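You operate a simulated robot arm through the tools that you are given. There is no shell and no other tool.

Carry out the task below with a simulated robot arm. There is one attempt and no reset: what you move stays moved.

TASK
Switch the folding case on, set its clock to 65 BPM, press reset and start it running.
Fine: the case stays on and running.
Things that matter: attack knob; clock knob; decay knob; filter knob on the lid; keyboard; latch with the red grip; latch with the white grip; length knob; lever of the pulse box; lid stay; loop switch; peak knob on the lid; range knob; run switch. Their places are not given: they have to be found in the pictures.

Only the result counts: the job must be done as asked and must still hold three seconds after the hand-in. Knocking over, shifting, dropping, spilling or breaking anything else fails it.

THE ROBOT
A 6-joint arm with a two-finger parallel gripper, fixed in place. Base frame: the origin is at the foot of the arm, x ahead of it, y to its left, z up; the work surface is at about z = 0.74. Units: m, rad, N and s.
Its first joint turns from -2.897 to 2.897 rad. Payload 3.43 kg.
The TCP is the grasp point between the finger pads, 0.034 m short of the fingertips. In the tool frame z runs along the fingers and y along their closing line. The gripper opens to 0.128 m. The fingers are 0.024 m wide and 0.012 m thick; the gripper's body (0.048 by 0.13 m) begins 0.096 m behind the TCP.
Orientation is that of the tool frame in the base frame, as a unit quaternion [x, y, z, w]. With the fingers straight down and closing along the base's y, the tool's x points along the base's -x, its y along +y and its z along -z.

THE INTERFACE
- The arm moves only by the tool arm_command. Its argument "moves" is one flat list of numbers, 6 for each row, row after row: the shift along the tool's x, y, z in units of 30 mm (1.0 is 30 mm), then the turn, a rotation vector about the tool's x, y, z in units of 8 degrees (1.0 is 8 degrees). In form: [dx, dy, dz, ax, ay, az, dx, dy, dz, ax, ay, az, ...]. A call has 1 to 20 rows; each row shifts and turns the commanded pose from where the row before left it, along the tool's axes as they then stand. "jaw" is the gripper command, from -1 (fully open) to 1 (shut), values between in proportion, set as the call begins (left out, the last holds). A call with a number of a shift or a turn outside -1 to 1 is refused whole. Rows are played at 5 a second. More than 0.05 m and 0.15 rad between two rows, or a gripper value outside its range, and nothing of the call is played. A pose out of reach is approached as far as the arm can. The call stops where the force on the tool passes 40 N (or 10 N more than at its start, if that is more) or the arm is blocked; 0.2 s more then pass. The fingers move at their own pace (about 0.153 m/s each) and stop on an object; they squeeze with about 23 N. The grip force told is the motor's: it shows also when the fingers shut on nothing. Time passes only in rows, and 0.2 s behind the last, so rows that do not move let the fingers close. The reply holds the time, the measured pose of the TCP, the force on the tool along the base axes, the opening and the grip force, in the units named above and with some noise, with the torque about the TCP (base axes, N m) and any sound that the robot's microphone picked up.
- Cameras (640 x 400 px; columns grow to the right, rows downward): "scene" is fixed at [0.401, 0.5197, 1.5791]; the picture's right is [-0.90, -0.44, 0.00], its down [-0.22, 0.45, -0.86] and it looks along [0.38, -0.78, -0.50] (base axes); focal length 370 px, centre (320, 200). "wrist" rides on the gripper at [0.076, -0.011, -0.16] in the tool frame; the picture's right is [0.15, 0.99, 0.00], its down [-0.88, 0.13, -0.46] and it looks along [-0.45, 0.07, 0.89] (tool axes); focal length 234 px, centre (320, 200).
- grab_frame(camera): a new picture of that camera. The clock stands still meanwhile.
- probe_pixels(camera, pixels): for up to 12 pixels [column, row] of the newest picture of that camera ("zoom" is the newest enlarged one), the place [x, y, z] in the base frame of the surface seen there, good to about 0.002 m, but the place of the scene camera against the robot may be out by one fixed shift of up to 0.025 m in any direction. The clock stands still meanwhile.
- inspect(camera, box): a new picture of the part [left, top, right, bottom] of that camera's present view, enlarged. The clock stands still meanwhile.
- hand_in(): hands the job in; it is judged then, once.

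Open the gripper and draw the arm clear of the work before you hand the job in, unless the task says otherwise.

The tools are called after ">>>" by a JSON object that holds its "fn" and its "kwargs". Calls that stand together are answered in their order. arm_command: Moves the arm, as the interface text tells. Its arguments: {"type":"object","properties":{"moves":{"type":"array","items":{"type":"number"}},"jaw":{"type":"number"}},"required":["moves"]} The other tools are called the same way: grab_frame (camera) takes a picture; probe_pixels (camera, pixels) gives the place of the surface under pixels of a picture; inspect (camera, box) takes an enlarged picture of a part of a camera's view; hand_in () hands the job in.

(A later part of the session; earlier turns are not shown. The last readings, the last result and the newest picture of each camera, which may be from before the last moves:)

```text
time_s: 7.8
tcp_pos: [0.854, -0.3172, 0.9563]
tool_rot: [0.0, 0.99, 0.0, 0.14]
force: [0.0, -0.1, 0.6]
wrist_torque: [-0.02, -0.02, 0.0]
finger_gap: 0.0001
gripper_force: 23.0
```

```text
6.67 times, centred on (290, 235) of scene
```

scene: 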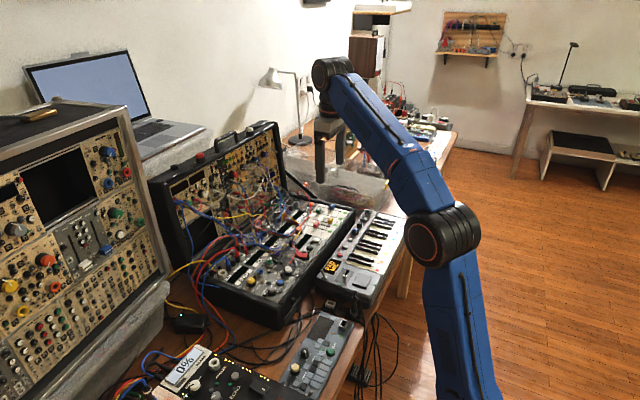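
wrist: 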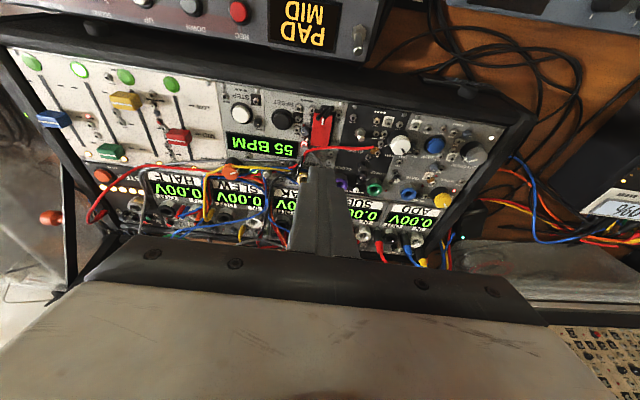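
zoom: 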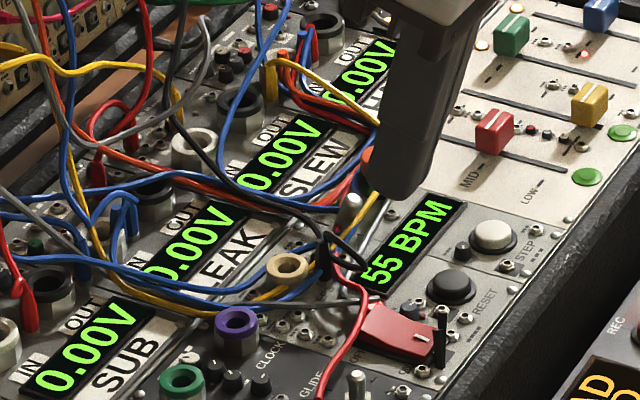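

The clock reads "55 BPM" and the rocker is now ON. I open the jaws to about 40 mm and move over the orange clock knob at (0.931,-0.427), keeping the height.

>>> {"fn": "arm_command", "kwargs": {"moves": [-0.5415, -0.915, 0.155, 0, 0, 0, -0.5415, -0.915, 0.155, 0, 0, 0, -0.5415, -0.915, 0.155, 0, 0, 0, -0.5415, -0.915, 0.155, 0, 0, 0, 0, 0, 0, 0, 0, 0], "jaw": 0.375}}

>>> {"fn": "grab_frame", "kwargs": {"camera": "wrist"}}

>>> {"fn": "inspect", "kwargs": {"camera": "wrist", "box": [256, 110, 384, 190]}}

```text
time_s: 9.0
tcp_pos: [0.9184, -0.4284, 0.9561]
tool_rot: [0.0, 0.99, 0.0, 0.139]
force: [-0.4, -0.1, -0.5]
wrist_torque: [0.03, 0.02, 0.01]
finger_gap: 0.0402
gripper_force: 0.0
```

```text
taken
```

wrist: 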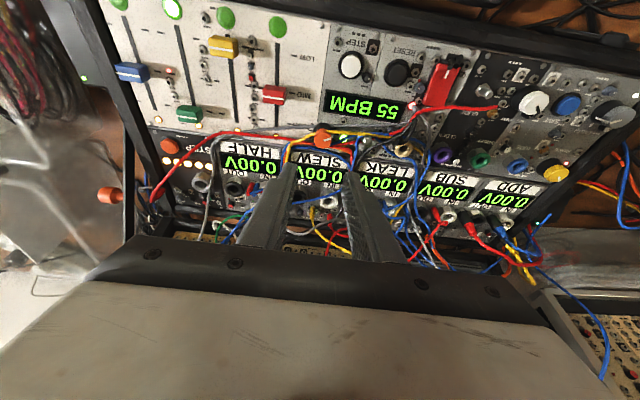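

```text
5.00 times, centred on (320, 150) of wrist
```

zoom: 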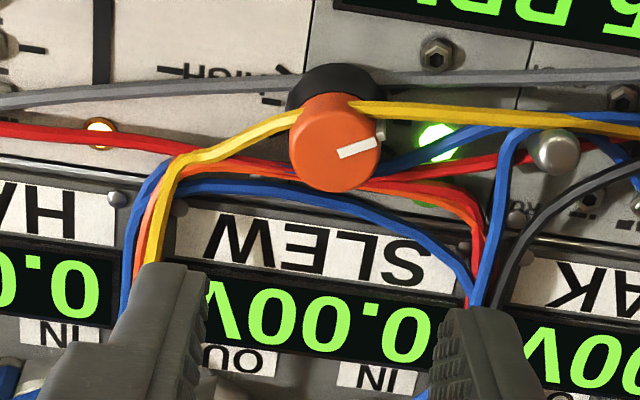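

I zoom tighter on the knob and probe cap, skirt and the cables around it.

>>> {"fn": "inspect", "kwargs": {"camera": "wrist", "box": [300, 117, 348, 147]}}

>>> {"fn": "probe_pixels", "kwargs": {"camera": "zoom", "pixels": [[320, 210], [320, 260], [260, 200], [375, 230], [320, 180], [320, 110], [405, 145], [440, 195], [250, 160], [200, 190], [440, 230], [230, 245]]}}

>>> {"fn": "probe_pixels", "kwargs": {"camera": "zoom", "pixels": [[500, 150], [480, 170], [420, 255], [150, 260], [300, 265], [340, 265], [270, 240], [365, 250], [300, 160], [360, 165], [345, 150], [280, 160]]}}

```text
13.33 times, centred on (324, 132) of wrist
```

zoom: 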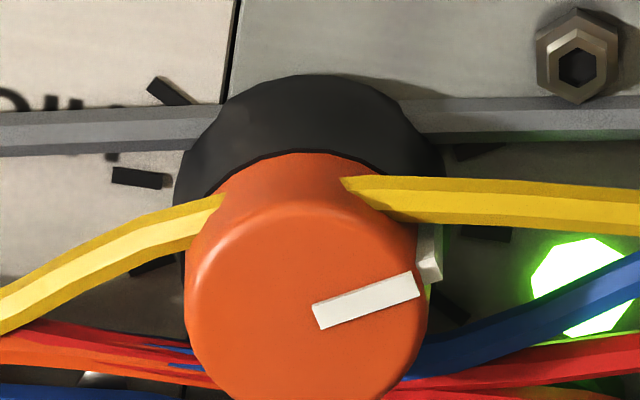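

```text
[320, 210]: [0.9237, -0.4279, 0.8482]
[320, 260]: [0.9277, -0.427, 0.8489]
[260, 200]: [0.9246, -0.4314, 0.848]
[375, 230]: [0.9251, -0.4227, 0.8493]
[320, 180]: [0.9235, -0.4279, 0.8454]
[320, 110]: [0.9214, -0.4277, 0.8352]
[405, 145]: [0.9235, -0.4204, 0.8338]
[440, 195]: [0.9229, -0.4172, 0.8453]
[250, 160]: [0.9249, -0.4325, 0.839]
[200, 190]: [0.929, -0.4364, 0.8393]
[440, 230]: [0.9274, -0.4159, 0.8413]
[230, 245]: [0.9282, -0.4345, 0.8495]
```

```text
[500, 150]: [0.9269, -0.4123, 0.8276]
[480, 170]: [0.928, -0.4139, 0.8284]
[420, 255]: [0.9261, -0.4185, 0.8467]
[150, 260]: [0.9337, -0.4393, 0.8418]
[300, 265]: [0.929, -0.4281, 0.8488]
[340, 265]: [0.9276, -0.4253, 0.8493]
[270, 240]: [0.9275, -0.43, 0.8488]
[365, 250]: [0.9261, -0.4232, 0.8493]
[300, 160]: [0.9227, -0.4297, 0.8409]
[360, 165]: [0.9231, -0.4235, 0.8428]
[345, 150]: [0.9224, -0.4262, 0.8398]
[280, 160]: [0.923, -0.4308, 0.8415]
```

Cap centre is about (0.9325,-0.428), radius ≈9 mm, top z≈0.849, with a yellow cable at z≤0.846 along its robot side. I narrow the jaws to 28 mm and descend to about 20 mm above the cap, slightly lid-side so the fingers miss the yellow cable.

>>> {"fn": "arm_command", "kwargs": {"moves": [0.0645, 0.015, 0.866, 0, 0, 0, 0.0645, 0.015, 0.866, 0, 0, 0, 0, 0, 0, 0, 0, 0], "jaw": 0.5625}}

>>> {"fn": "arm_command", "kwargs": {"moves": [0, 0, 0, 0, 0, 0]}}

>>> {"fn": "inspect", "kwargs": {"camera": "wrist", "box": [272, 125, 368, 185]}}

>>> {"fn": "probe_pixels", "kwargs": {"camera": "zoom", "pixels": [[320, 200], [300, 130], [340, 140], [270, 190], [370, 190], [320, 230], [230, 200], [420, 150], [430, 200], [200, 250], [440, 260], [320, 160]]}}

```text
time_s: 9.8
tcp_pos: [0.9298, -0.425, 0.9039]
tool_rot: [0.0, 0.99, 0.0, 0.139]
force: [0.4, 0.2, 0.0]
wrist_torque: [-0.02, 0.0, -0.01]
finger_gap: 0.0279
gripper_force: 0.0
```

```text
time_s: 10.2
tcp_pos: [0.9293, -0.4256, 0.9053]
tool_rot: [0.0, 0.99, -0.001, 0.139]
force: [-0.1, -0.3, 0.3]
wrist_torque: [0.0, -0.02, 0.01]
finger_gap: 0.0276
gripper_force: 0.0
```

```text
6.67 times, centred on (320, 155) of wrist
```

zoom: 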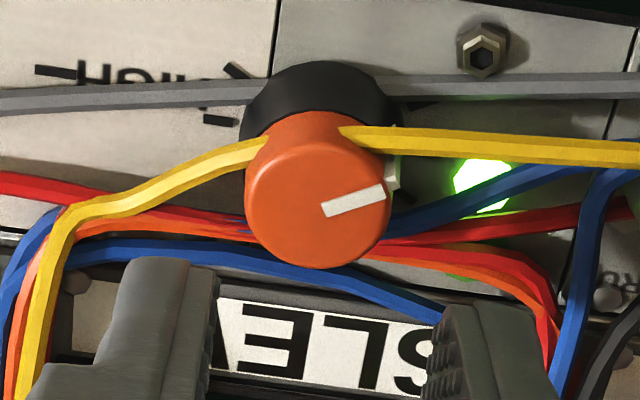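

```text
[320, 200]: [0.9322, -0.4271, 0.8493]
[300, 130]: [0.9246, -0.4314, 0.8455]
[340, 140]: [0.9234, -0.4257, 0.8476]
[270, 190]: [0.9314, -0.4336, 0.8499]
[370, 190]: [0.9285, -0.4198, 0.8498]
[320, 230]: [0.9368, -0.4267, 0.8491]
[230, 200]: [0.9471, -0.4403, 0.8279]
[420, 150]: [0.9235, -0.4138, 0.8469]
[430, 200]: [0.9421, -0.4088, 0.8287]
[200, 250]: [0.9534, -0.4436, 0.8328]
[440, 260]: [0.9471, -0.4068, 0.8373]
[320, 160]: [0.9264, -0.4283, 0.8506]
```

The knob centre is at zoom (318,205), about 1.6 mm to -y of the tool axis. I correct that and descend 20 mm slowly, fingers straddling the cap.

>>> {"fn": "arm_command", "kwargs": {"moves": [0.056, -0.0177, 0.2137, 0, 0, 0, 0.056, -0.0177, 0.2137, 0, 0, 0, 0.056, -0.0177, 0.2137, 0, 0, 0, 0, 0, 0, 0, 0, 0]}}

>>> {"fn": "inspect", "kwargs": {"camera": "wrist", "box": [272, 130, 368, 190]}}

>>> {"fn": "inspect", "kwargs": {"camera": "scene", "box": [270, 205, 334, 245]}}

```text
time_s: 11.2
tcp_pos: [0.9314, -0.428, 0.8831]
tool_rot: [0.0, 0.99, 0.0, 0.139]
force: [0.7, -0.3, -0.3]
wrist_torque: [-0.03, 0.0, -0.01]
finger_gap: 0.0279
gripper_force: 0.1
```

```text
6.67 times, centred on (320, 160) of wrist
```

zoom: 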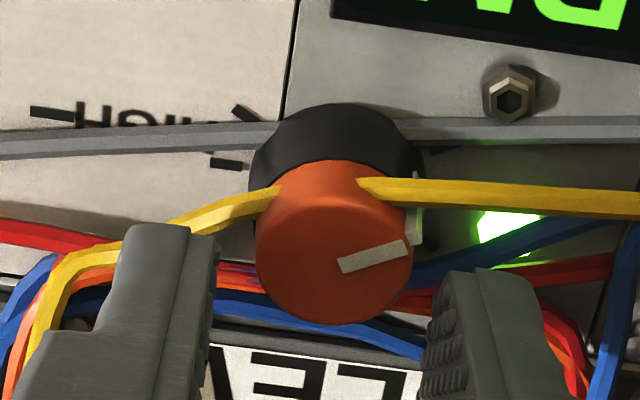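

```text
10.00 times, centred on (302, 225) of scene
```

zoom: 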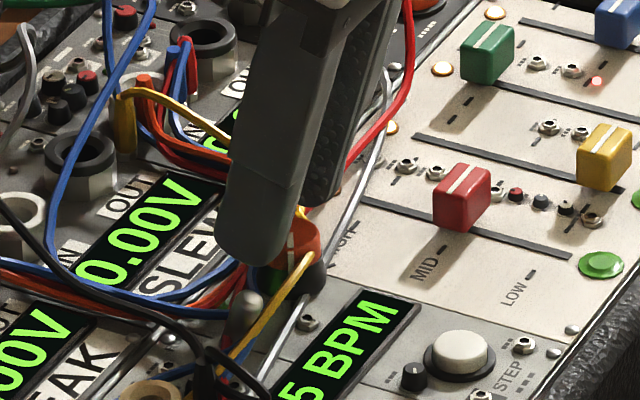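

Fingers straddle the cap with no contact; the cap sits ~1 mm toward +y of the jaw middle. I correct and go down another 4.5 mm in small steps.

>>> {"fn": "arm_command", "kwargs": {"moves": [0.03, 0.016, 0.043, 0, 0, 0, 0.03, 0.016, 0.043, 0, 0, 0, 0.03, 0, 0.043, 0, 0, 0, 0, 0, 0, 0, 0, 0]}}

>>> {"fn": "inspect", "kwargs": {"camera": "wrist", "box": [272, 130, 368, 190]}}

```text
time_s: 12.2
tcp_pos: [0.9279, -0.4261, 0.878]
tool_rot: [-0.001, 0.99, 0.001, 0.139]
force: [0.8, -0.2, -0.7]
wrist_torque: [0.01, -0.02, 0.02]
finger_gap: 0.0282
gripper_force: 0.1
```

```text
6.67 times, centred on (320, 160) of wrist
```

zoom: 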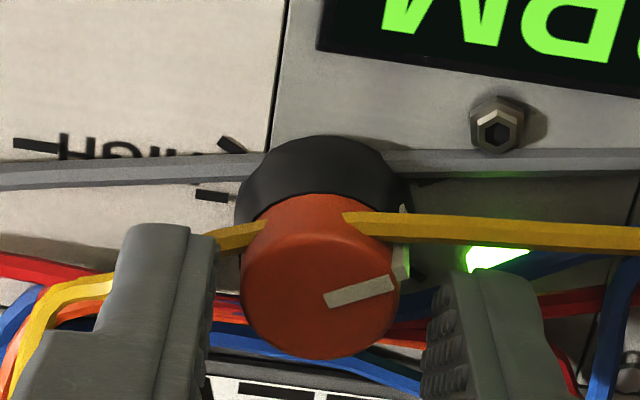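

The cap is centred between the fingers and no force shows. I close the jaws on the knob with still rows.

>>> {"fn": "arm_command", "kwargs": {"moves": [0, 0, 0, 0, 0, 0, 0, 0, 0, 0, 0, 0, 0, 0, 0, 0, 0, 0], "jaw": 1}}

>>> {"fn": "inspect", "kwargs": {"camera": "wrist", "box": [272, 120, 368, 180]}}

>>> {"fn": "inspect", "kwargs": {"camera": "scene", "box": [270, 205, 334, 245]}}

```text
time_s: 13.0
tcp_pos: [0.9286, -0.427, 0.8779]
tool_rot: [-0.001, 0.99, 0.001, 0.14]
force: [0.5, -8.7, 1.5]
wrist_torque: [-0.36, 0.04, -0.02]
finger_gap: 0.0204
gripper_force: 44.7
```

```text
6.67 times, centred on (320, 150) of wrist
```

zoom: 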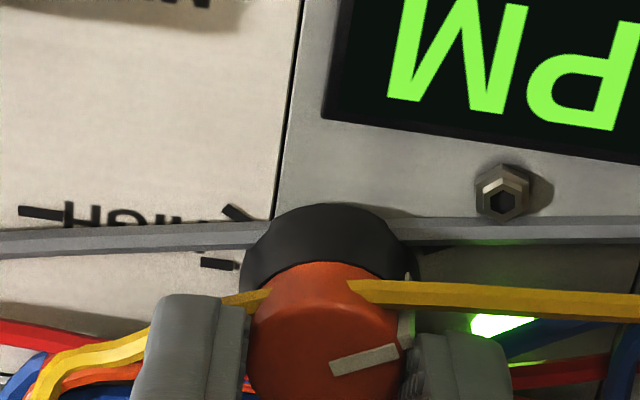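

```text
10.00 times, centred on (302, 225) of scene
```

zoom: 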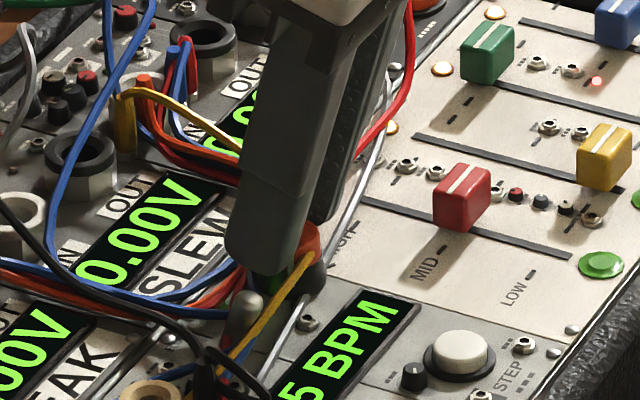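

Gripped: gap 20.4 mm, about 9 N sideways. I turn about the knob's vertical axis 8° clockwise (seen from above) and read the display.

>>> {"fn": "arm_command", "kwargs": {"moves": [0, -0.005, 0, 0.138, 0, 0.481, 0, -0.005, 0, 0.138, 0, 0.481, 0, 0, 0, 0, 0, 0]}}

>>> {"fn": "inspect", "kwargs": {"camera": "scene", "box": [270, 220, 334, 260]}}

>>> {"fn": "inspect", "kwargs": {"camera": "wrist", "box": [272, 110, 400, 190]}}

```text
time_s: 13.8
tcp_pos: [0.9293, -0.4252, 0.8788]
tool_rot: [0.071, 0.988, -0.01, 0.139]
force: [-4.7, -0.5, 4.6]
wrist_torque: [-0.04, 0.07, 0.03]
finger_gap: 0.0204
gripper_force: 44.5
```

```text
10.00 times, centred on (302, 240) of scene
```

zoom: 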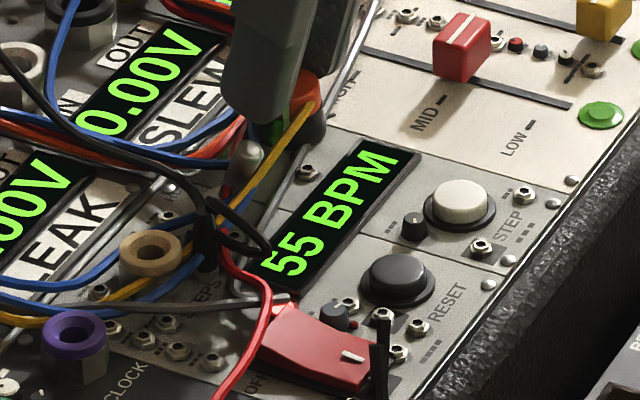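

```text
5.00 times, centred on (336, 150) of wrist
```

zoom: 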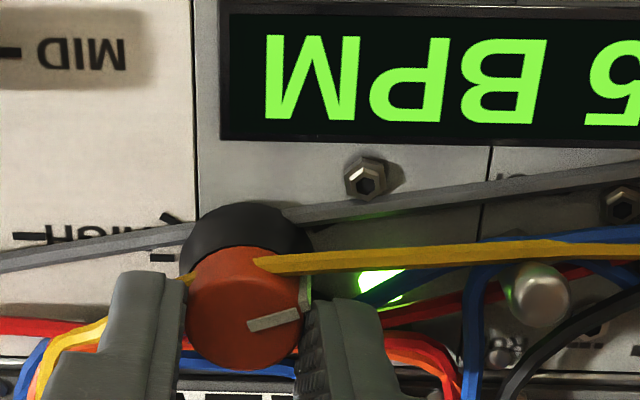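

The display still shows 55. I check whether the knob itself turned by probing the ends of its white mark now.

>>> {"fn": "inspect", "kwargs": {"camera": "wrist", "box": [304, 155, 336, 187]}}

>>> {"fn": "probe_pixels", "kwargs": {"camera": "zoom", "pixels": [[305, 195], [400, 165], [150, 200], [270, 190], [220, 100], [270, 280], [200, 250], [350, 240]]}}

```text
12.50 times, centred on (320, 171) of wrist
```

zoom: 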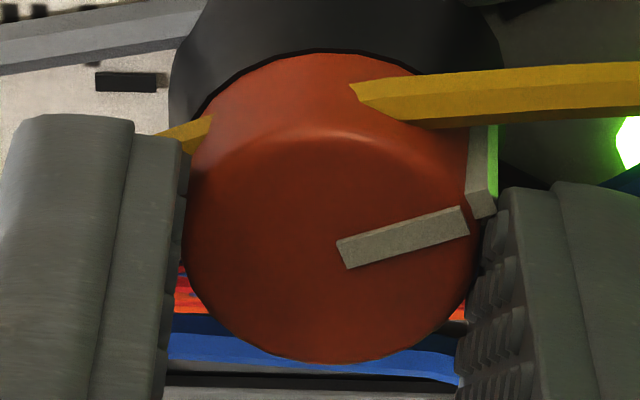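

```text
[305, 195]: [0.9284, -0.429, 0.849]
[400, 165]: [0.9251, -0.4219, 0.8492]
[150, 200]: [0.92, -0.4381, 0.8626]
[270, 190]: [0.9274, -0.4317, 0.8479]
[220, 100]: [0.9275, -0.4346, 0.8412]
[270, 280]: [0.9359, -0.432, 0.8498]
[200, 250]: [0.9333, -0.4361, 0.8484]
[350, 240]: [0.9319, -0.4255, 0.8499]
```

I probe exactly the two ends of the white mark and the cap's rim.

>>> {"fn": "probe_pixels", "kwargs": {"camera": "zoom", "pixels": [[345, 253], [460, 218], [375, 245], [430, 228], [190, 220], [478, 250], [320, 355], [320, 130]]}}

```text
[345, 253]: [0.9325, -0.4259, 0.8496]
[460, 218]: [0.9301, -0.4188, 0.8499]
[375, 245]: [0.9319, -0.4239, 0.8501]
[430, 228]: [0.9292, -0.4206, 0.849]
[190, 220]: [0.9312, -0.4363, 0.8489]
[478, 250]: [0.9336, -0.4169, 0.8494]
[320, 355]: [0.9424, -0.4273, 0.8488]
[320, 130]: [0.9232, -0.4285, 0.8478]
```

The mark moved to about 19° off +y (from ~33°), so the knob turns with the grip. I turn another 8° clockwise and read the display again.

>>> {"fn": "arm_command", "kwargs": {"moves": [0, 0.009, 0, 0.138, 0, 0.481, 0, 0.009, 0, 0.138, 0, 0.481, 0, 0, 0, 0, 0, 0]}}

>>> {"fn": "inspect", "kwargs": {"camera": "scene", "box": [238, 205, 334, 265]}}

>>> {"fn": "inspect", "kwargs": {"camera": "wrist", "box": [304, 155, 336, 175]}}

```text
time_s: 14.6
tcp_pos: [0.9283, -0.4255, 0.8781]
tool_rot: [0.139, 0.981, -0.019, 0.137]
force: [-6.1, 7.9, 5.8]
wrist_torque: [0.29, 0.42, 0.01]
finger_gap: 0.0199
gripper_force: 45.2
```

```text
6.67 times, centred on (286, 235) of scene
```

zoom: 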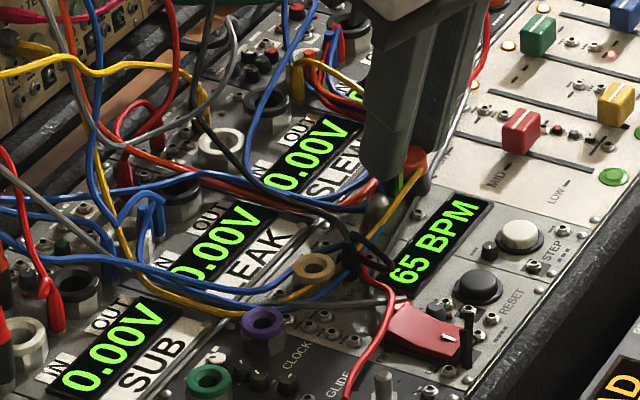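

```text
16.00 times, centred on (320, 165) of wrist
```

zoom: 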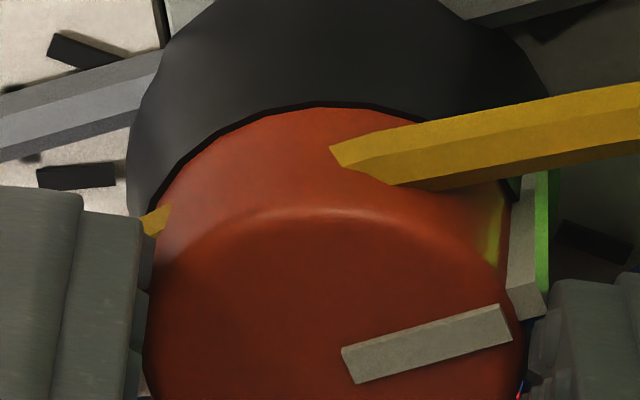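

The display now reads 65 BPM. Before releasing I probe the mark and the scale ticks around the knob to see how well it sits on its detent.

>>> {"fn": "probe_pixels", "kwargs": {"camera": "zoom", "pixels": [[350, 367], [500, 322], [85, 48], [75, 175], [590, 240], [560, 22], [420, 345], [322, 210], [155, 330], [515, 350]]}}

>>> {"fn": "inspect", "kwargs": {"camera": "scene", "box": [286, 228, 318, 256]}}

>>> {"fn": "inspect", "kwargs": {"camera": "wrist", "box": [290, 130, 354, 190]}}

```text
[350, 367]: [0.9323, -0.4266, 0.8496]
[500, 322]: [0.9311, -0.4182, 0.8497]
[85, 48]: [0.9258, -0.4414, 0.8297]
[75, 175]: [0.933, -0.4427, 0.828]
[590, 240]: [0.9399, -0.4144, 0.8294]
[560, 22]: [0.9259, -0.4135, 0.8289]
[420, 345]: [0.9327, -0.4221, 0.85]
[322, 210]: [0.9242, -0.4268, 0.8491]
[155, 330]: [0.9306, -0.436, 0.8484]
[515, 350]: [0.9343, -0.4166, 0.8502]
```

```text
14.29 times, centred on (302, 242) of scene
```

zoom: 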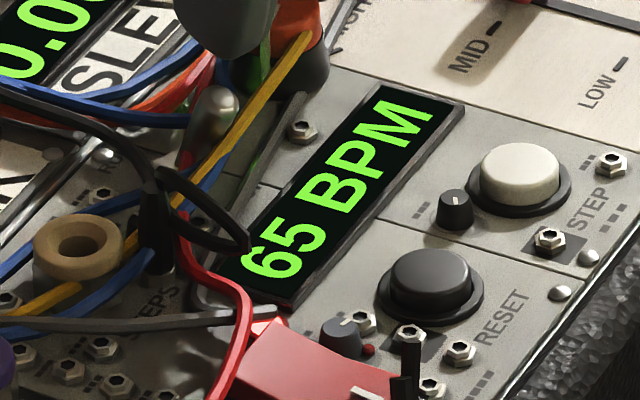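

```text
6.67 times, centred on (322, 160) of wrist
```

zoom: 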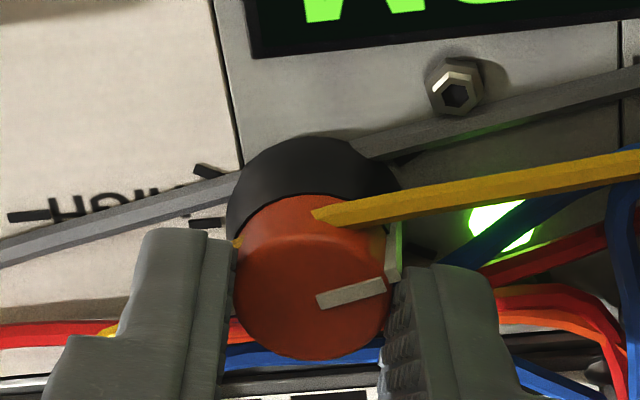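

Mark is now at about 8° off +y and the display reads 65; ticks are about 30° apart, so I may be just past a step boundary. I turn 4° more, relieving the side force, and check the display stays at 65.

>>> {"fn": "arm_command", "kwargs": {"moves": [0.01, 0.025, 0, 0.138, 0, 0.481, 0, 0, 0, 0, 0, 0]}}

>>> {"fn": "inspect", "kwargs": {"camera": "scene", "box": [286, 228, 318, 256]}}

>>> {"fn": "inspect", "kwargs": {"camera": "wrist", "box": [304, 160, 336, 190]}}

>>> {"fn": "probe_pixels", "kwargs": {"camera": "zoom", "pixels": [[345, 230], [460, 200], [320, 330], [320, 110], [200, 200], [470, 230]]}}

```text
time_s: 15.2
tcp_pos: [0.9292, -0.4258, 0.8781]
tool_rot: [0.172, 0.975, -0.024, 0.138]
force: [-1.4, 1.0, 8.5]
wrist_torque: [0.04, -0.04, 0.01]
finger_gap: 0.0203
gripper_force: 45.0
```

```text
14.29 times, centred on (302, 242) of scene
```

zoom: 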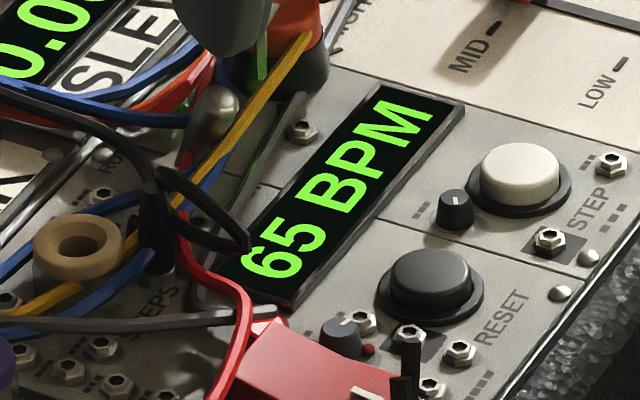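

```text
13.33 times, centred on (320, 175) of wrist
```

zoom: 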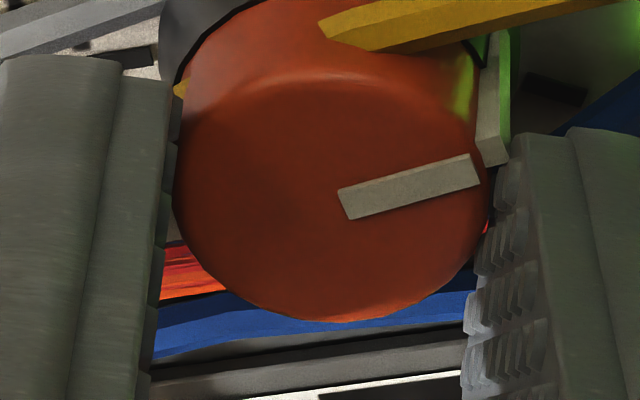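

```text
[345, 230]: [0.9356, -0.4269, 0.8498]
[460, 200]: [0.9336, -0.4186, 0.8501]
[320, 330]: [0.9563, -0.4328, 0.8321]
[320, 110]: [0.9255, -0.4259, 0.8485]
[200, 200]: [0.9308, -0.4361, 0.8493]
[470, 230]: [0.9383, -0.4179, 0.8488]
```

Still 65. I probe the mark ends exactly.

>>> {"fn": "probe_pixels", "kwargs": {"camera": "zoom", "pixels": [[348, 204], [470, 168], [370, 198], [440, 178], [320, 318], [320, 95], [178, 180], [487, 210]]}}

```text
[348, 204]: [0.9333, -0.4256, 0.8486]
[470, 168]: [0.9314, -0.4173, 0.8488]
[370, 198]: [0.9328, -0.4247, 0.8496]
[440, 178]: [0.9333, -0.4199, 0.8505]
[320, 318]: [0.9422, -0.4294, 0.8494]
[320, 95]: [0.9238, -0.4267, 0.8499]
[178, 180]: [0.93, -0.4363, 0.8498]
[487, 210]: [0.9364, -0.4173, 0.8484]
```

The mark keeps a fixed angle to the gripper, so no slip; 20° turned in total and 65 shown. I turn 4° more and read again, to settle in the middle of the 65 step.

>>> {"fn": "arm_command", "kwargs": {"moves": [0, 0.01, 0, 0.138, 0, 0.481, 0, 0, 0, 0, 0, 0]}}

>>> {"fn": "inspect", "kwargs": {"camera": "scene", "box": [286, 228, 318, 256]}}

```text
time_s: 15.8
tcp_pos: [0.93, -0.4249, 0.8787]
tool_rot: [0.206, 0.968, -0.029, 0.137]
force: [8.7, -2.3, 15.5]
wrist_torque: [-0.11, -0.18, 0.01]
finger_gap: 0.0203
gripper_force: 45.0
```

```text
14.29 times, centred on (302, 242) of scene
```

zoom: 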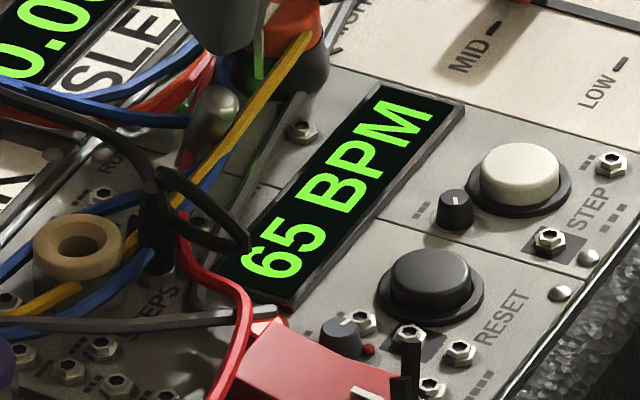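

Still 65 after 24°. The upward force has grown to 15 N, so I relieve by 1 mm upward while still holding, and check readings.

>>> {"fn": "arm_command", "kwargs": {"moves": [-0.009, 0, -0.032, 0, 0, 0, 0, 0, 0, 0, 0, 0]}}

>>> {"fn": "inspect", "kwargs": {"camera": "wrist", "box": [272, 130, 368, 190]}}

>>> {"fn": "inspect", "kwargs": {"camera": "scene", "box": [270, 205, 334, 245]}}

```text
time_s: 16.4
tcp_pos: [0.9292, -0.4247, 0.8788]
tool_rot: [0.207, 0.968, -0.029, 0.137]
force: [12.3, -7.1, 9.0]
wrist_torque: [-0.46, -0.84, -0.02]
finger_gap: 0.0201
gripper_force: 44.5
```

```text
6.67 times, centred on (320, 160) of wrist
```

zoom: 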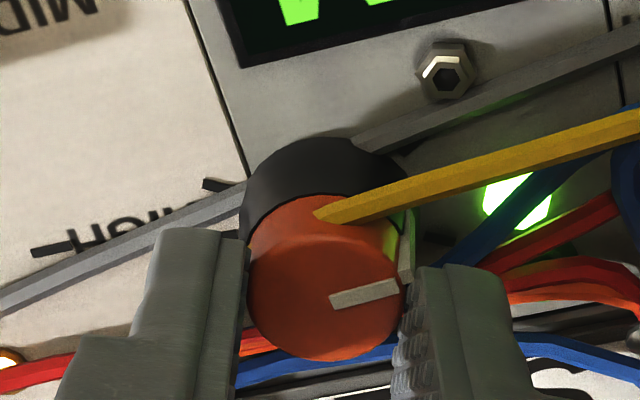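

```text
10.00 times, centred on (302, 225) of scene
```

zoom: 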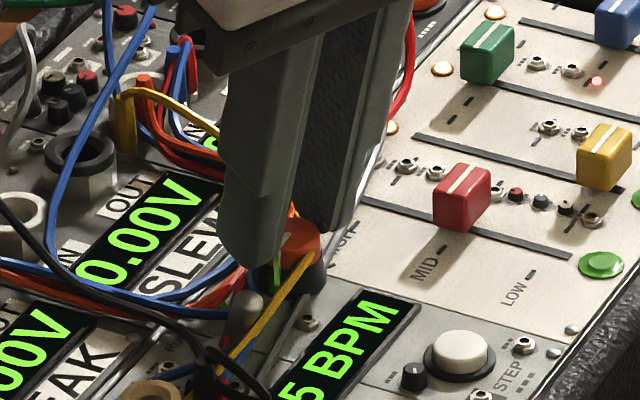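

I open the jaws to 28 mm to release the knob and see whether it snaps and what the display shows.

>>> {"fn": "arm_command", "kwargs": {"moves": [0, 0, 0, 0, 0, 0, 0, 0, 0, 0, 0, 0], "jaw": 0.5625}}

>>> {"fn": "inspect", "kwargs": {"camera": "wrist", "box": [272, 130, 368, 190]}}

>>> {"fn": "inspect", "kwargs": {"camera": "scene", "box": [286, 228, 318, 256]}}

```text
time_s: 17.0
tcp_pos: [0.929, -0.4256, 0.8777]
tool_rot: [0.207, 0.968, -0.029, 0.135]
force: [0.9, -0.5, 0.2]
wrist_torque: [-0.01, 0.04, 0.0]
finger_gap: 0.028
gripper_force: 0.0
```

```text
6.67 times, centred on (320, 160) of wrist
```

zoom: 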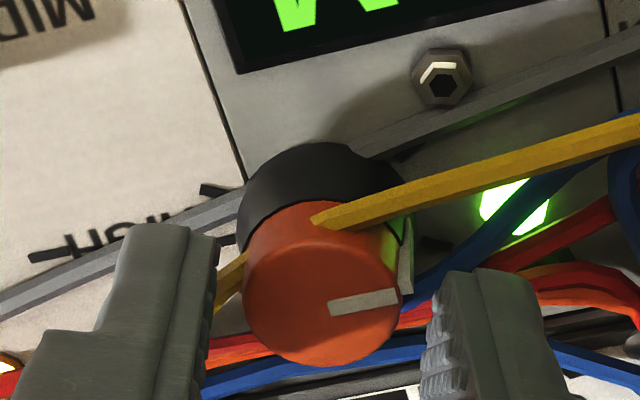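

```text
14.29 times, centred on (302, 242) of scene
```

zoom: 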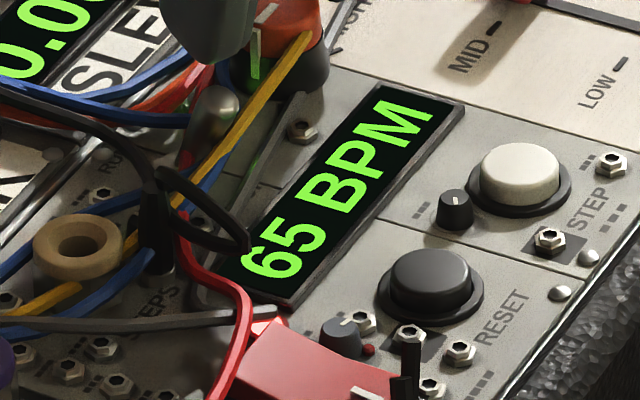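

Released, knob stays put, display 65, jaws centred. To sit nearer the tick (and confirm the step width) I re-grip and turn 4° + 4° more, ready to go back if it changes.

>>> {"fn": "arm_command", "kwargs": {"moves": [0, 0, 0, 0, 0, 0, 0, 0, 0, 0, 0, 0, 0, 0.009, 0, 0.138, 0, 0.481, 0, 0, 0, 0, 0, 0], "jaw": 1}}

>>> {"fn": "inspect", "kwargs": {"camera": "scene", "box": [286, 228, 318, 256]}}

```text
time_s: 18.0
tcp_pos: [0.9291, -0.4253, 0.8786]
tool_rot: [0.24, 0.961, -0.033, 0.134]
force: [-14.1, 4.4, -4.7]
wrist_torque: [0.22, 0.67, -0.01]
finger_gap: 0.0203
gripper_force: 45.5
```

```text
14.29 times, centred on (302, 242) of scene
```

zoom: 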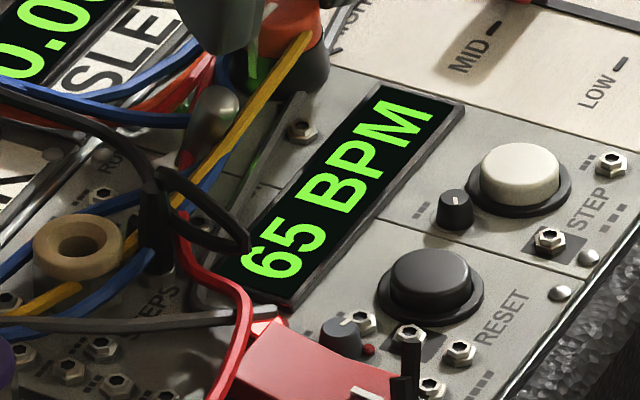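

Still 65 at 28° total. I turn 3° more with a small relief of the side force and check.

>>> {"fn": "arm_command", "kwargs": {"moves": [0.014, 0, -0.004, 0.1035, 0, 0.361, 0, 0, 0, 0, 0, 0]}}

>>> {"fn": "inspect", "kwargs": {"camera": "scene", "box": [286, 228, 318, 256]}}

>>> {"fn": "inspect", "kwargs": {"camera": "wrist", "box": [272, 130, 368, 190]}}

```text
time_s: 18.6
tcp_pos: [0.9302, -0.4244, 0.8773]
tool_rot: [0.265, 0.954, -0.037, 0.133]
force: [-12.6, 2.3, -8.5]
wrist_torque: [0.3, 0.57, 0.01]
finger_gap: 0.0205
gripper_force: 45.1
```

```text
14.29 times, centred on (302, 242) of scene
```

zoom: 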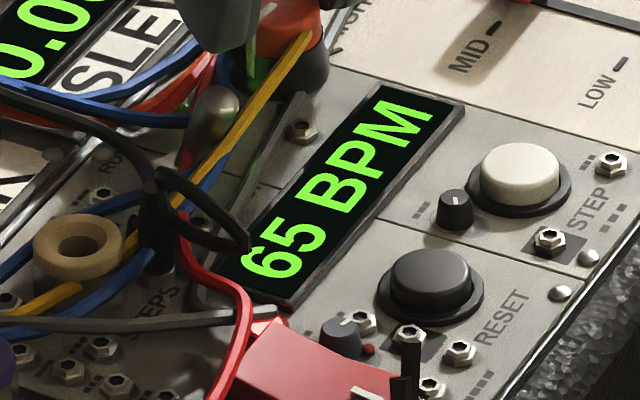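

```text
6.67 times, centred on (320, 160) of wrist
```

zoom: 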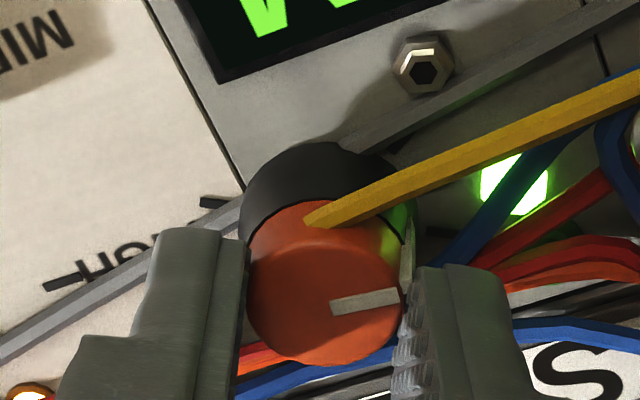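

Still 65 at 31° with the mark about at the +y tick, mid-step. I release the knob, then lift straight up 80 mm.

>>> {"fn": "arm_command", "kwargs": {"moves": [0, 0, 0, 0, 0, 0, 0, 0, 0, 0, 0, 0], "jaw": 0.5625}}

>>> {"fn": "arm_command", "kwargs": {"moves": [-0.092, 0, -0.32, 0, 0, 0, -0.184, 0, -0.641, 0, 0, 0, -0.184, 0, -0.641, 0, 0, 0, -0.276, 0, -0.961, 0, 0, 0, 0, 0, 0, 0, 0, 0]}}

>>> {"fn": "grab_frame", "kwargs": {"camera": "wrist"}}

>>> {"fn": "inspect", "kwargs": {"camera": "scene", "box": [270, 210, 334, 262]}}

```text
time_s: 19.2
tcp_pos: [0.9296, -0.4252, 0.8787]
tool_rot: [0.265, 0.954, -0.037, 0.134]
force: [0.0, -0.3, 1.8]
wrist_torque: [-0.01, 0.0, 0.05]
finger_gap: 0.0282
gripper_force: 0.1
```

```text
time_s: 20.4
tcp_pos: [0.9292, -0.4263, 0.9575]
tool_rot: [0.265, 0.954, -0.037, 0.134]
force: [0.4, -0.3, 0.1]
wrist_torque: [0.03, 0.03, 0.04]
finger_gap: 0.0279
gripper_force: 0.0
```

```text
taken
```

wrist: 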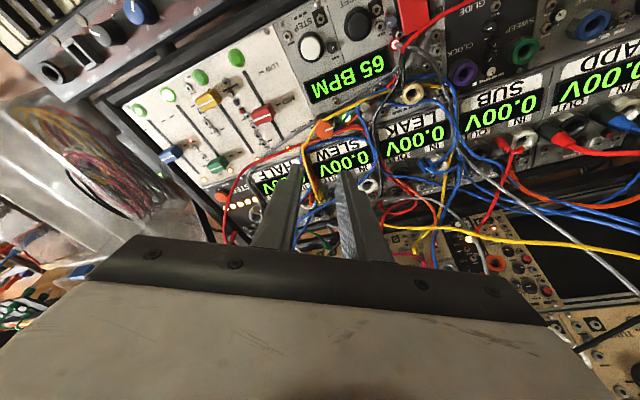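

```text
7.69 times, centred on (302, 236) of scene
```

zoom: 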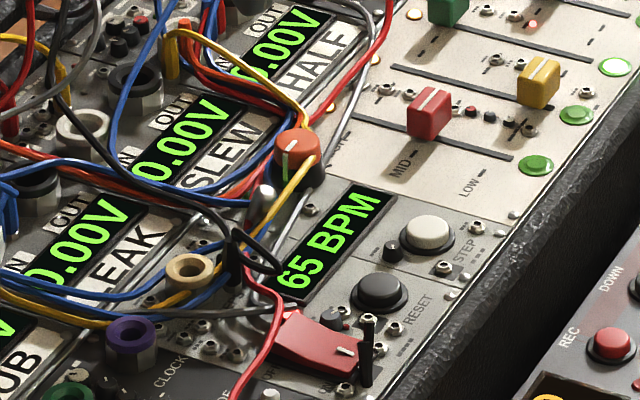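

The knob holds at 65 BPM and the red rocker is still ON. Next the RESET button at about (0.857,-0.361): I shut the jaws, undo the yaw, move over it and bring the tool upright.

>>> {"fn": "arm_command", "kwargs": {"moves": [0, 0, 0, -0.267, 0, -0.931, 0, 0, 0, -0.267, 0, -0.931, 0, 0, 0, -0.267, 0, -0.931, 0, 0, 0, -0.267, 0, -0.931, 0.577, 0.525, -0.165, 0, 0, 0, 0.577, 0.525, -0.165, 0, 0, 0, 0.577, 0.525, -0.165, 0, 0, 0, 0.577, 0.525, -0.165, 0, 0, 0, 0, 0, 0, 0, 1, 0, 0, 0, 0, 0, 1, 0, 0, 0, 0, 0, 0, 0], "jaw": 1}}

>>> {"fn": "grab_frame", "kwargs": {"camera": "wrist"}}

>>> {"fn": "inspect", "kwargs": {"camera": "wrist", "box": [240, 100, 400, 200]}}

```text
time_s: 22.8
tcp_pos: [0.8563, -0.3624, 0.959]
tool_rot: [0.001, 1.0, 0.001, -0.001]
force: [0.2, -0.7, 0.3]
wrist_torque: [0.0, 0.0, 0.0]
finger_gap: 0.0
gripper_force: 23.0
```

```text
taken
```

wrist: 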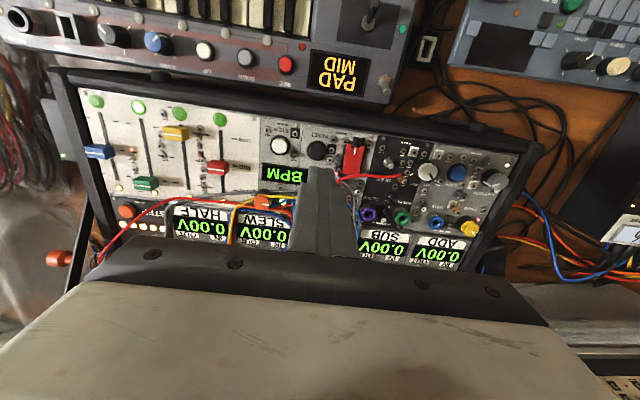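

```text
4.00 times, centred on (320, 150) of wrist
```

zoom: 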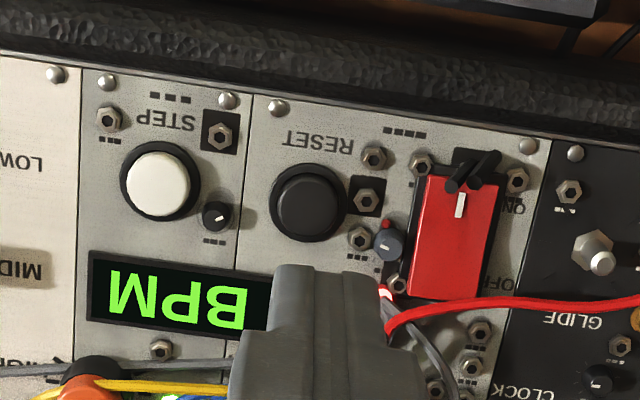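

I zoom in and probe the RESET button and its neighbours (nuts at zoom (365,200), (360,240)) to place the press.

>>> {"fn": "inspect", "kwargs": {"camera": "wrist", "box": [292, 130, 356, 170]}}

>>> {"fn": "probe_pixels", "kwargs": {"camera": "zoom", "pixels": [[250, 200], [250, 150], [250, 250], [195, 200], [305, 200], [390, 200], [375, 300], [455, 315], [250, 115], [400, 90], [160, 205], [60, 235]]}}

```text
10.00 times, centred on (324, 150) of wrist
```

zoom: 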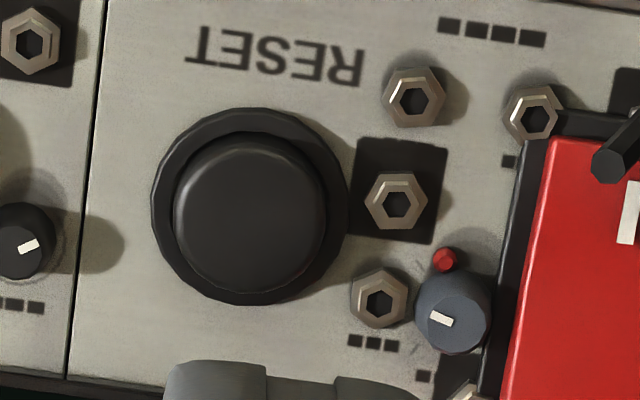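

```text
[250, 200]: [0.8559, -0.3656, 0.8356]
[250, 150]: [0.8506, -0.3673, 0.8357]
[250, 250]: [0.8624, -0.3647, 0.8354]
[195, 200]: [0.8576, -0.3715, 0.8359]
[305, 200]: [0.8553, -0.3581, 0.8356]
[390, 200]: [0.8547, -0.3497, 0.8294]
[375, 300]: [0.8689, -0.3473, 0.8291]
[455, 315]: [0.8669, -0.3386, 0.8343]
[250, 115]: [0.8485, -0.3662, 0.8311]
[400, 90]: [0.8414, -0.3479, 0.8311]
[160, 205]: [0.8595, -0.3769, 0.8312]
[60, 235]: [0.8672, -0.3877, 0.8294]
```

Button centre is about (0.8575,-0.3655,0.8357). I go down over it to about 6 mm above the cap.

>>> {"fn": "arm_command", "kwargs": {"moves": [-0.02, -0.06, 0.92, 0, 0, 0, -0.02, -0.06, 0.92, 0, 0, 0, 0, -0.017, 0.92, 0, 0, 0, 0, 0, 0, 0, 0, 0]}}

>>> {"fn": "inspect", "kwargs": {"camera": "wrist", "box": [272, 135, 368, 195]}}

>>> {"fn": "inspect", "kwargs": {"camera": "scene", "box": [280, 225, 328, 255]}}

```text
time_s: 23.8
tcp_pos: [0.8573, -0.3678, 0.8739]
tool_rot: [0.0, 1.0, 0.0, -0.001]
force: [-0.1, 0.1, -0.6]
wrist_torque: [-0.04, -0.01, 0.01]
finger_gap: 0.0
gripper_force: 23.4
```

```text
6.67 times, centred on (320, 165) of wrist
```

zoom: 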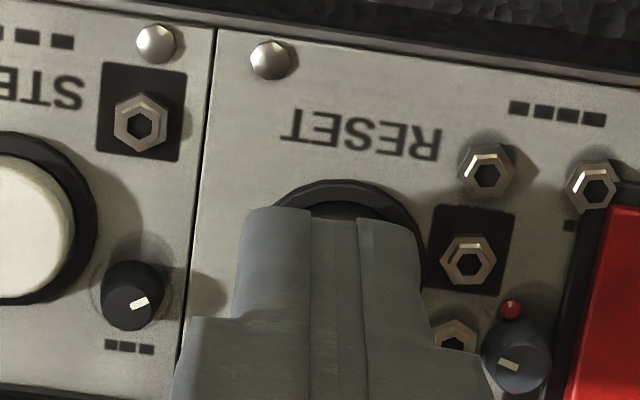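

```text
13.33 times, centred on (304, 240) of scene
```

zoom: 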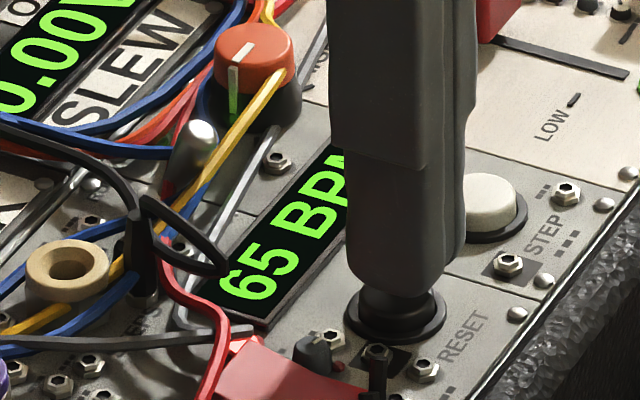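

The fingertip is right over the RESET button, about 4 mm above. I press down in small steps, watching for a click and force.

>>> {"fn": "arm_command", "kwargs": {"moves": [0, 0, 0.12, 0, 0, 0, 0, 0, 0.05, 0, 0, 0, 0, 0, 0.05, 0, 0, 0]}}

```text
time_s: 24.6
tcp_pos: [0.8576, -0.3669, 0.87]
tool_rot: [0.001, 1.0, 0.0, 0.0]
force: [-0.2, -0.4, 0.9]
wrist_torque: [0.0, 0.04, 0.03]
finger_gap: 0.0
gripper_force: 23.0
```

No contact force yet. I go on down 3 mm.

>>> {"fn": "arm_command", "kwargs": {"moves": [0, 0, 0.05, 0, 0, 0, 0, 0, 0.05, 0, 0, 0]}}

```text
time_s: 25.2
tcp_pos: [0.8596, -0.3661, 0.8649]
tool_rot: [0.0, 1.0, -0.001, 0.001]
force: [0.7, 2.2, 3.6]
wrist_torque: [0.06, -0.01, 0.01]
finger_gap: 0.0
gripper_force: 22.9
heard: click
```

A click was heard at about 3.6 N: RESET is pressed. I lift 85 mm and check the displays.

>>> {"fn": "arm_command", "kwargs": {"moves": [0, 0, -0.5, 0, 0, 0, 0, 0, -0.8, 0, 0, 0, 0, 0, -0.8, 0, 0, 0, 0, 0, -0.8, 0, 0, 0, 0, 0, 0, 0, 0, 0]}}

>>> {"fn": "grab_frame", "kwargs": {"camera": "scene"}}

>>> {"fn": "inspect", "kwargs": {"camera": "scene", "box": [230, 200, 342, 270]}}

>>> {"fn": "inspect", "kwargs": {"camera": "wrist", "box": [220, 90, 380, 190]}}

```text
time_s: 26.4
tcp_pos: [0.8578, -0.3636, 0.953]
tool_rot: [0.001, 1.0, 0.0, 0.001]
force: [0.5, -0.4, -0.5]
wrist_torque: [0.0, 0.0, -0.04]
finger_gap: 0.0001
gripper_force: 23.3
```

```text
taken
```

scene: 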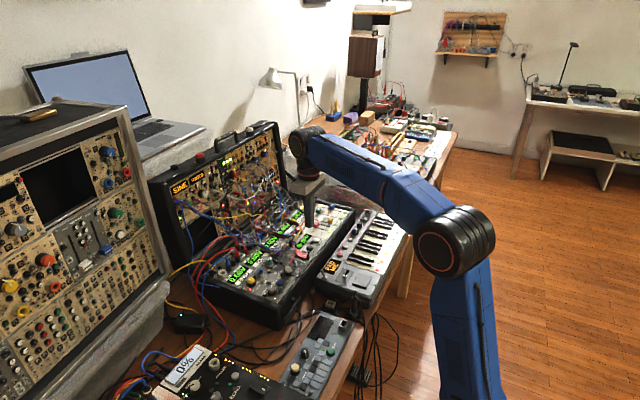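

```text
5.71 times, centred on (286, 235) of scene
```

zoom: 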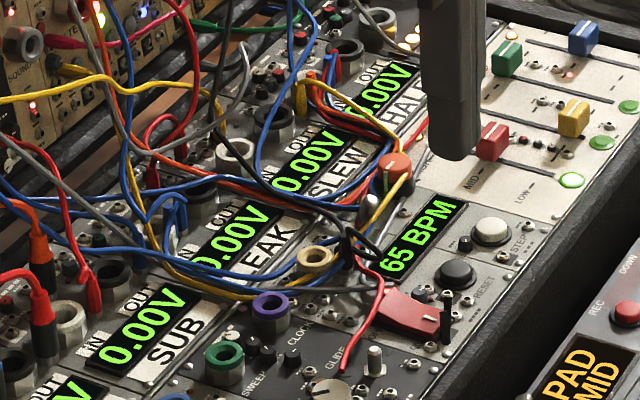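

```text
4.00 times, centred on (300, 140) of wrist
```

zoom: 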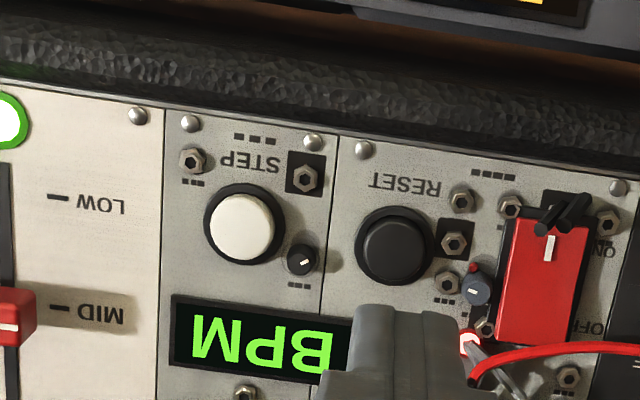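

RESET worked (the step light jumped to the first slider column), 65 BPM still shown. Now the run toggle: I zoom on it from both cameras.

>>> {"fn": "inspect", "kwargs": {"camera": "scene", "box": [278, 226, 310, 250]}}

>>> {"fn": "probe_pixels", "kwargs": {"camera": "zoom", "pixels": [[320, 200], [320, 150], [300, 230], [290, 260], [270, 280], [330, 170], [360, 200], [340, 230]]}}

>>> {"fn": "grab_frame", "kwargs": {"camera": "wrist"}}

```text
16.00 times, centred on (294, 238) of scene
```

zoom: 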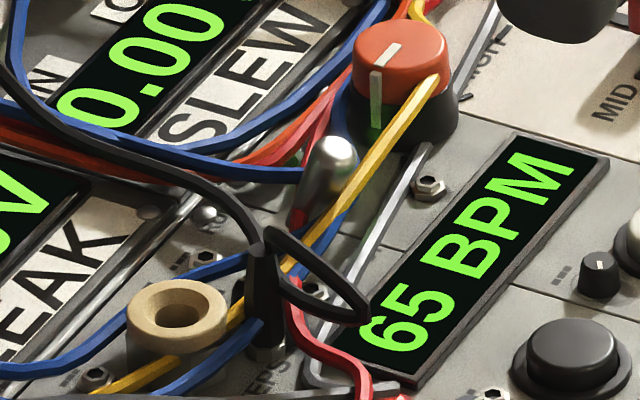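

```text
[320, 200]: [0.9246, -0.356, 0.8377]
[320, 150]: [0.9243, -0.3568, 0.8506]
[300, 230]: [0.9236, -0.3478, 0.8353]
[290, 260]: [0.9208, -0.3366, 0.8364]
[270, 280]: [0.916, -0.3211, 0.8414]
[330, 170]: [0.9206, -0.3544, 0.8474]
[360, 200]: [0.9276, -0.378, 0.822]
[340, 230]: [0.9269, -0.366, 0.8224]
```

```text
taken
```

wrist: 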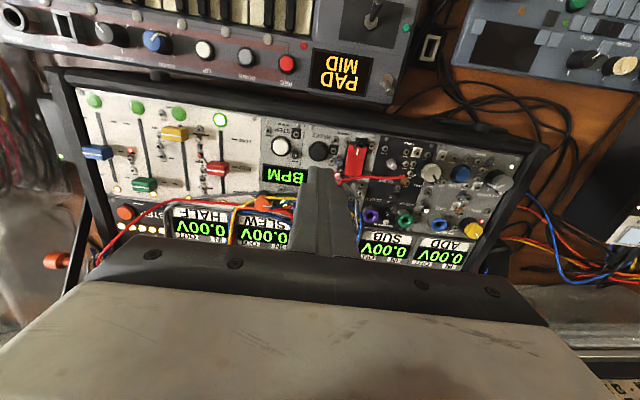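

The scene camera is shifted by about (+0.001,+0.022,-0.006) against the wrist probes. I move the gripper 50 mm to +y so the wrist camera sees the toggle past the finger.

>>> {"fn": "arm_command", "kwargs": {"moves": [0, 0.9, 0, 0, 0, 0, 0, 0.9, 0, 0, 0, 0, 0, 0, 0, 0, 0, 0]}}

>>> {"fn": "grab_frame", "kwargs": {"camera": "wrist"}}

>>> {"fn": "inspect", "kwargs": {"camera": "wrist", "box": [232, 165, 296, 205]}}

```text
time_s: 27.2
tcp_pos: [0.8577, -0.3147, 0.9538]
tool_rot: [0.0, 1.0, 0.002, -0.001]
force: [-0.5, -1.0, -0.4]
wrist_torque: [0.05, 0.01, 0.02]
finger_gap: 0.0001
gripper_force: 23.1
```

```text
taken
```

wrist: 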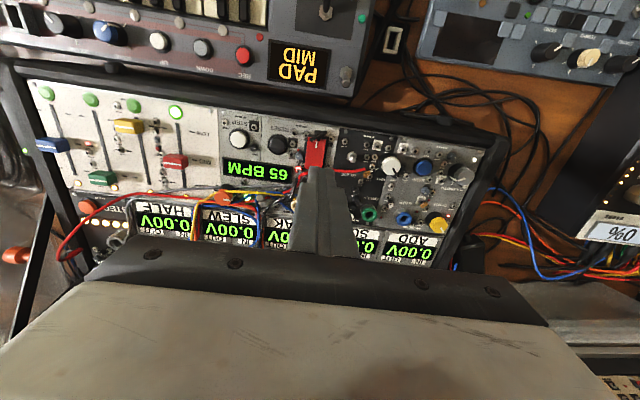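

```text
10.00 times, centred on (264, 185) of wrist
```

zoom: 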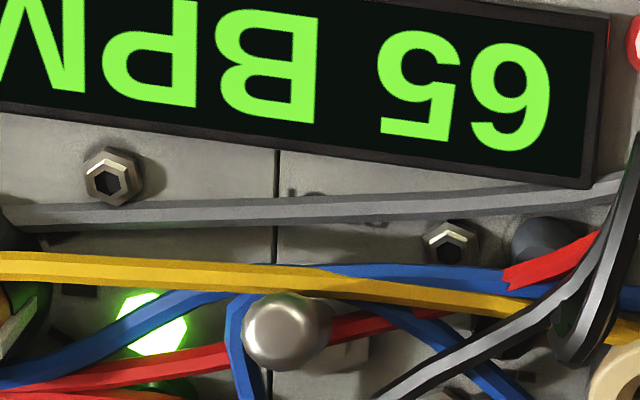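

I probe toggle tip, its nut and the cables near it.

>>> {"fn": "probe_pixels", "kwargs": {"camera": "zoom", "pixels": [[287, 330], [287, 310], [287, 355], [255, 332], [318, 332], [350, 350], [360, 365], [290, 375], [340, 290], [400, 300], [235, 340], [450, 245]]}}

>>> {"fn": "inspect", "kwargs": {"camera": "wrist", "box": [240, 180, 288, 212]}}

```text
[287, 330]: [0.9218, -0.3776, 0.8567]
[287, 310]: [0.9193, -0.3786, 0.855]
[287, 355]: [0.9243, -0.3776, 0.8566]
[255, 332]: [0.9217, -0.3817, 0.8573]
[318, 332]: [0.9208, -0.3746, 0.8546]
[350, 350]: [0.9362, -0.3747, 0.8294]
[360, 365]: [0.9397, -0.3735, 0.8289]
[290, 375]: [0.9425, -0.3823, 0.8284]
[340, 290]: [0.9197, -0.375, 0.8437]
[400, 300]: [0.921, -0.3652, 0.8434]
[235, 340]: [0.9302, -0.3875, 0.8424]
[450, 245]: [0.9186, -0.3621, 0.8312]
```

```text
12.50 times, centred on (264, 196) of wrist
```

zoom: 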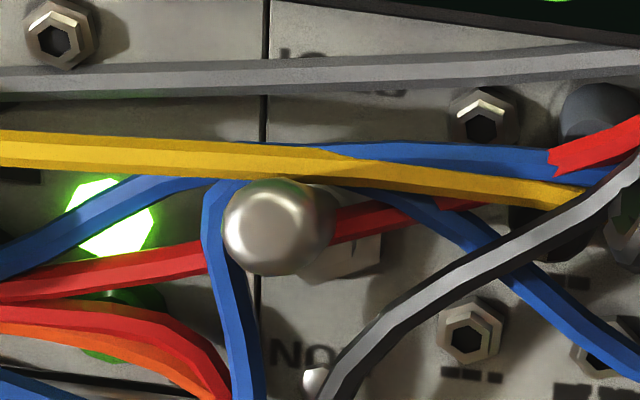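

The toggle pivots near (0.932,-0.377) and leans to the robot side (STOP); RUN is on the lid side. I probe the heights of the neighbouring cables that the pushing finger will pass.

>>> {"fn": "probe_pixels", "kwargs": {"camera": "zoom", "pixels": [[400, 310], [450, 260], [350, 365], [520, 210], [600, 170], [225, 300], [320, 155], [380, 175], [240, 160], [450, 190], [380, 210], [278, 225]]}}

>>> {"fn": "probe_pixels", "kwargs": {"camera": "zoom", "pixels": [[100, 70], [400, 60], [500, 40], [560, 90], [150, 155], [50, 150]]}}

```text
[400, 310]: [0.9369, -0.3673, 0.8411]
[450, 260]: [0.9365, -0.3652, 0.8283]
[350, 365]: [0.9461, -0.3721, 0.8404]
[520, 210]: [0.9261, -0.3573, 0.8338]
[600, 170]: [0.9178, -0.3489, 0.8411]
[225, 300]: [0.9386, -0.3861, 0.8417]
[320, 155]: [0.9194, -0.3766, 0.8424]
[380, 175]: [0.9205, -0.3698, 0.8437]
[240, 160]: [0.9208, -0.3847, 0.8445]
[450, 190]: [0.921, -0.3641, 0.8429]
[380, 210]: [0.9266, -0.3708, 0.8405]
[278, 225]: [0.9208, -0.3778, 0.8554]
```

```text
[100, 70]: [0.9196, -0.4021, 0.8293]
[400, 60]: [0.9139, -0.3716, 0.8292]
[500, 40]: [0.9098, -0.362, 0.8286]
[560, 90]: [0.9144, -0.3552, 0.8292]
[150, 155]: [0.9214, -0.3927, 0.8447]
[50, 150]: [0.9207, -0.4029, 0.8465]
```

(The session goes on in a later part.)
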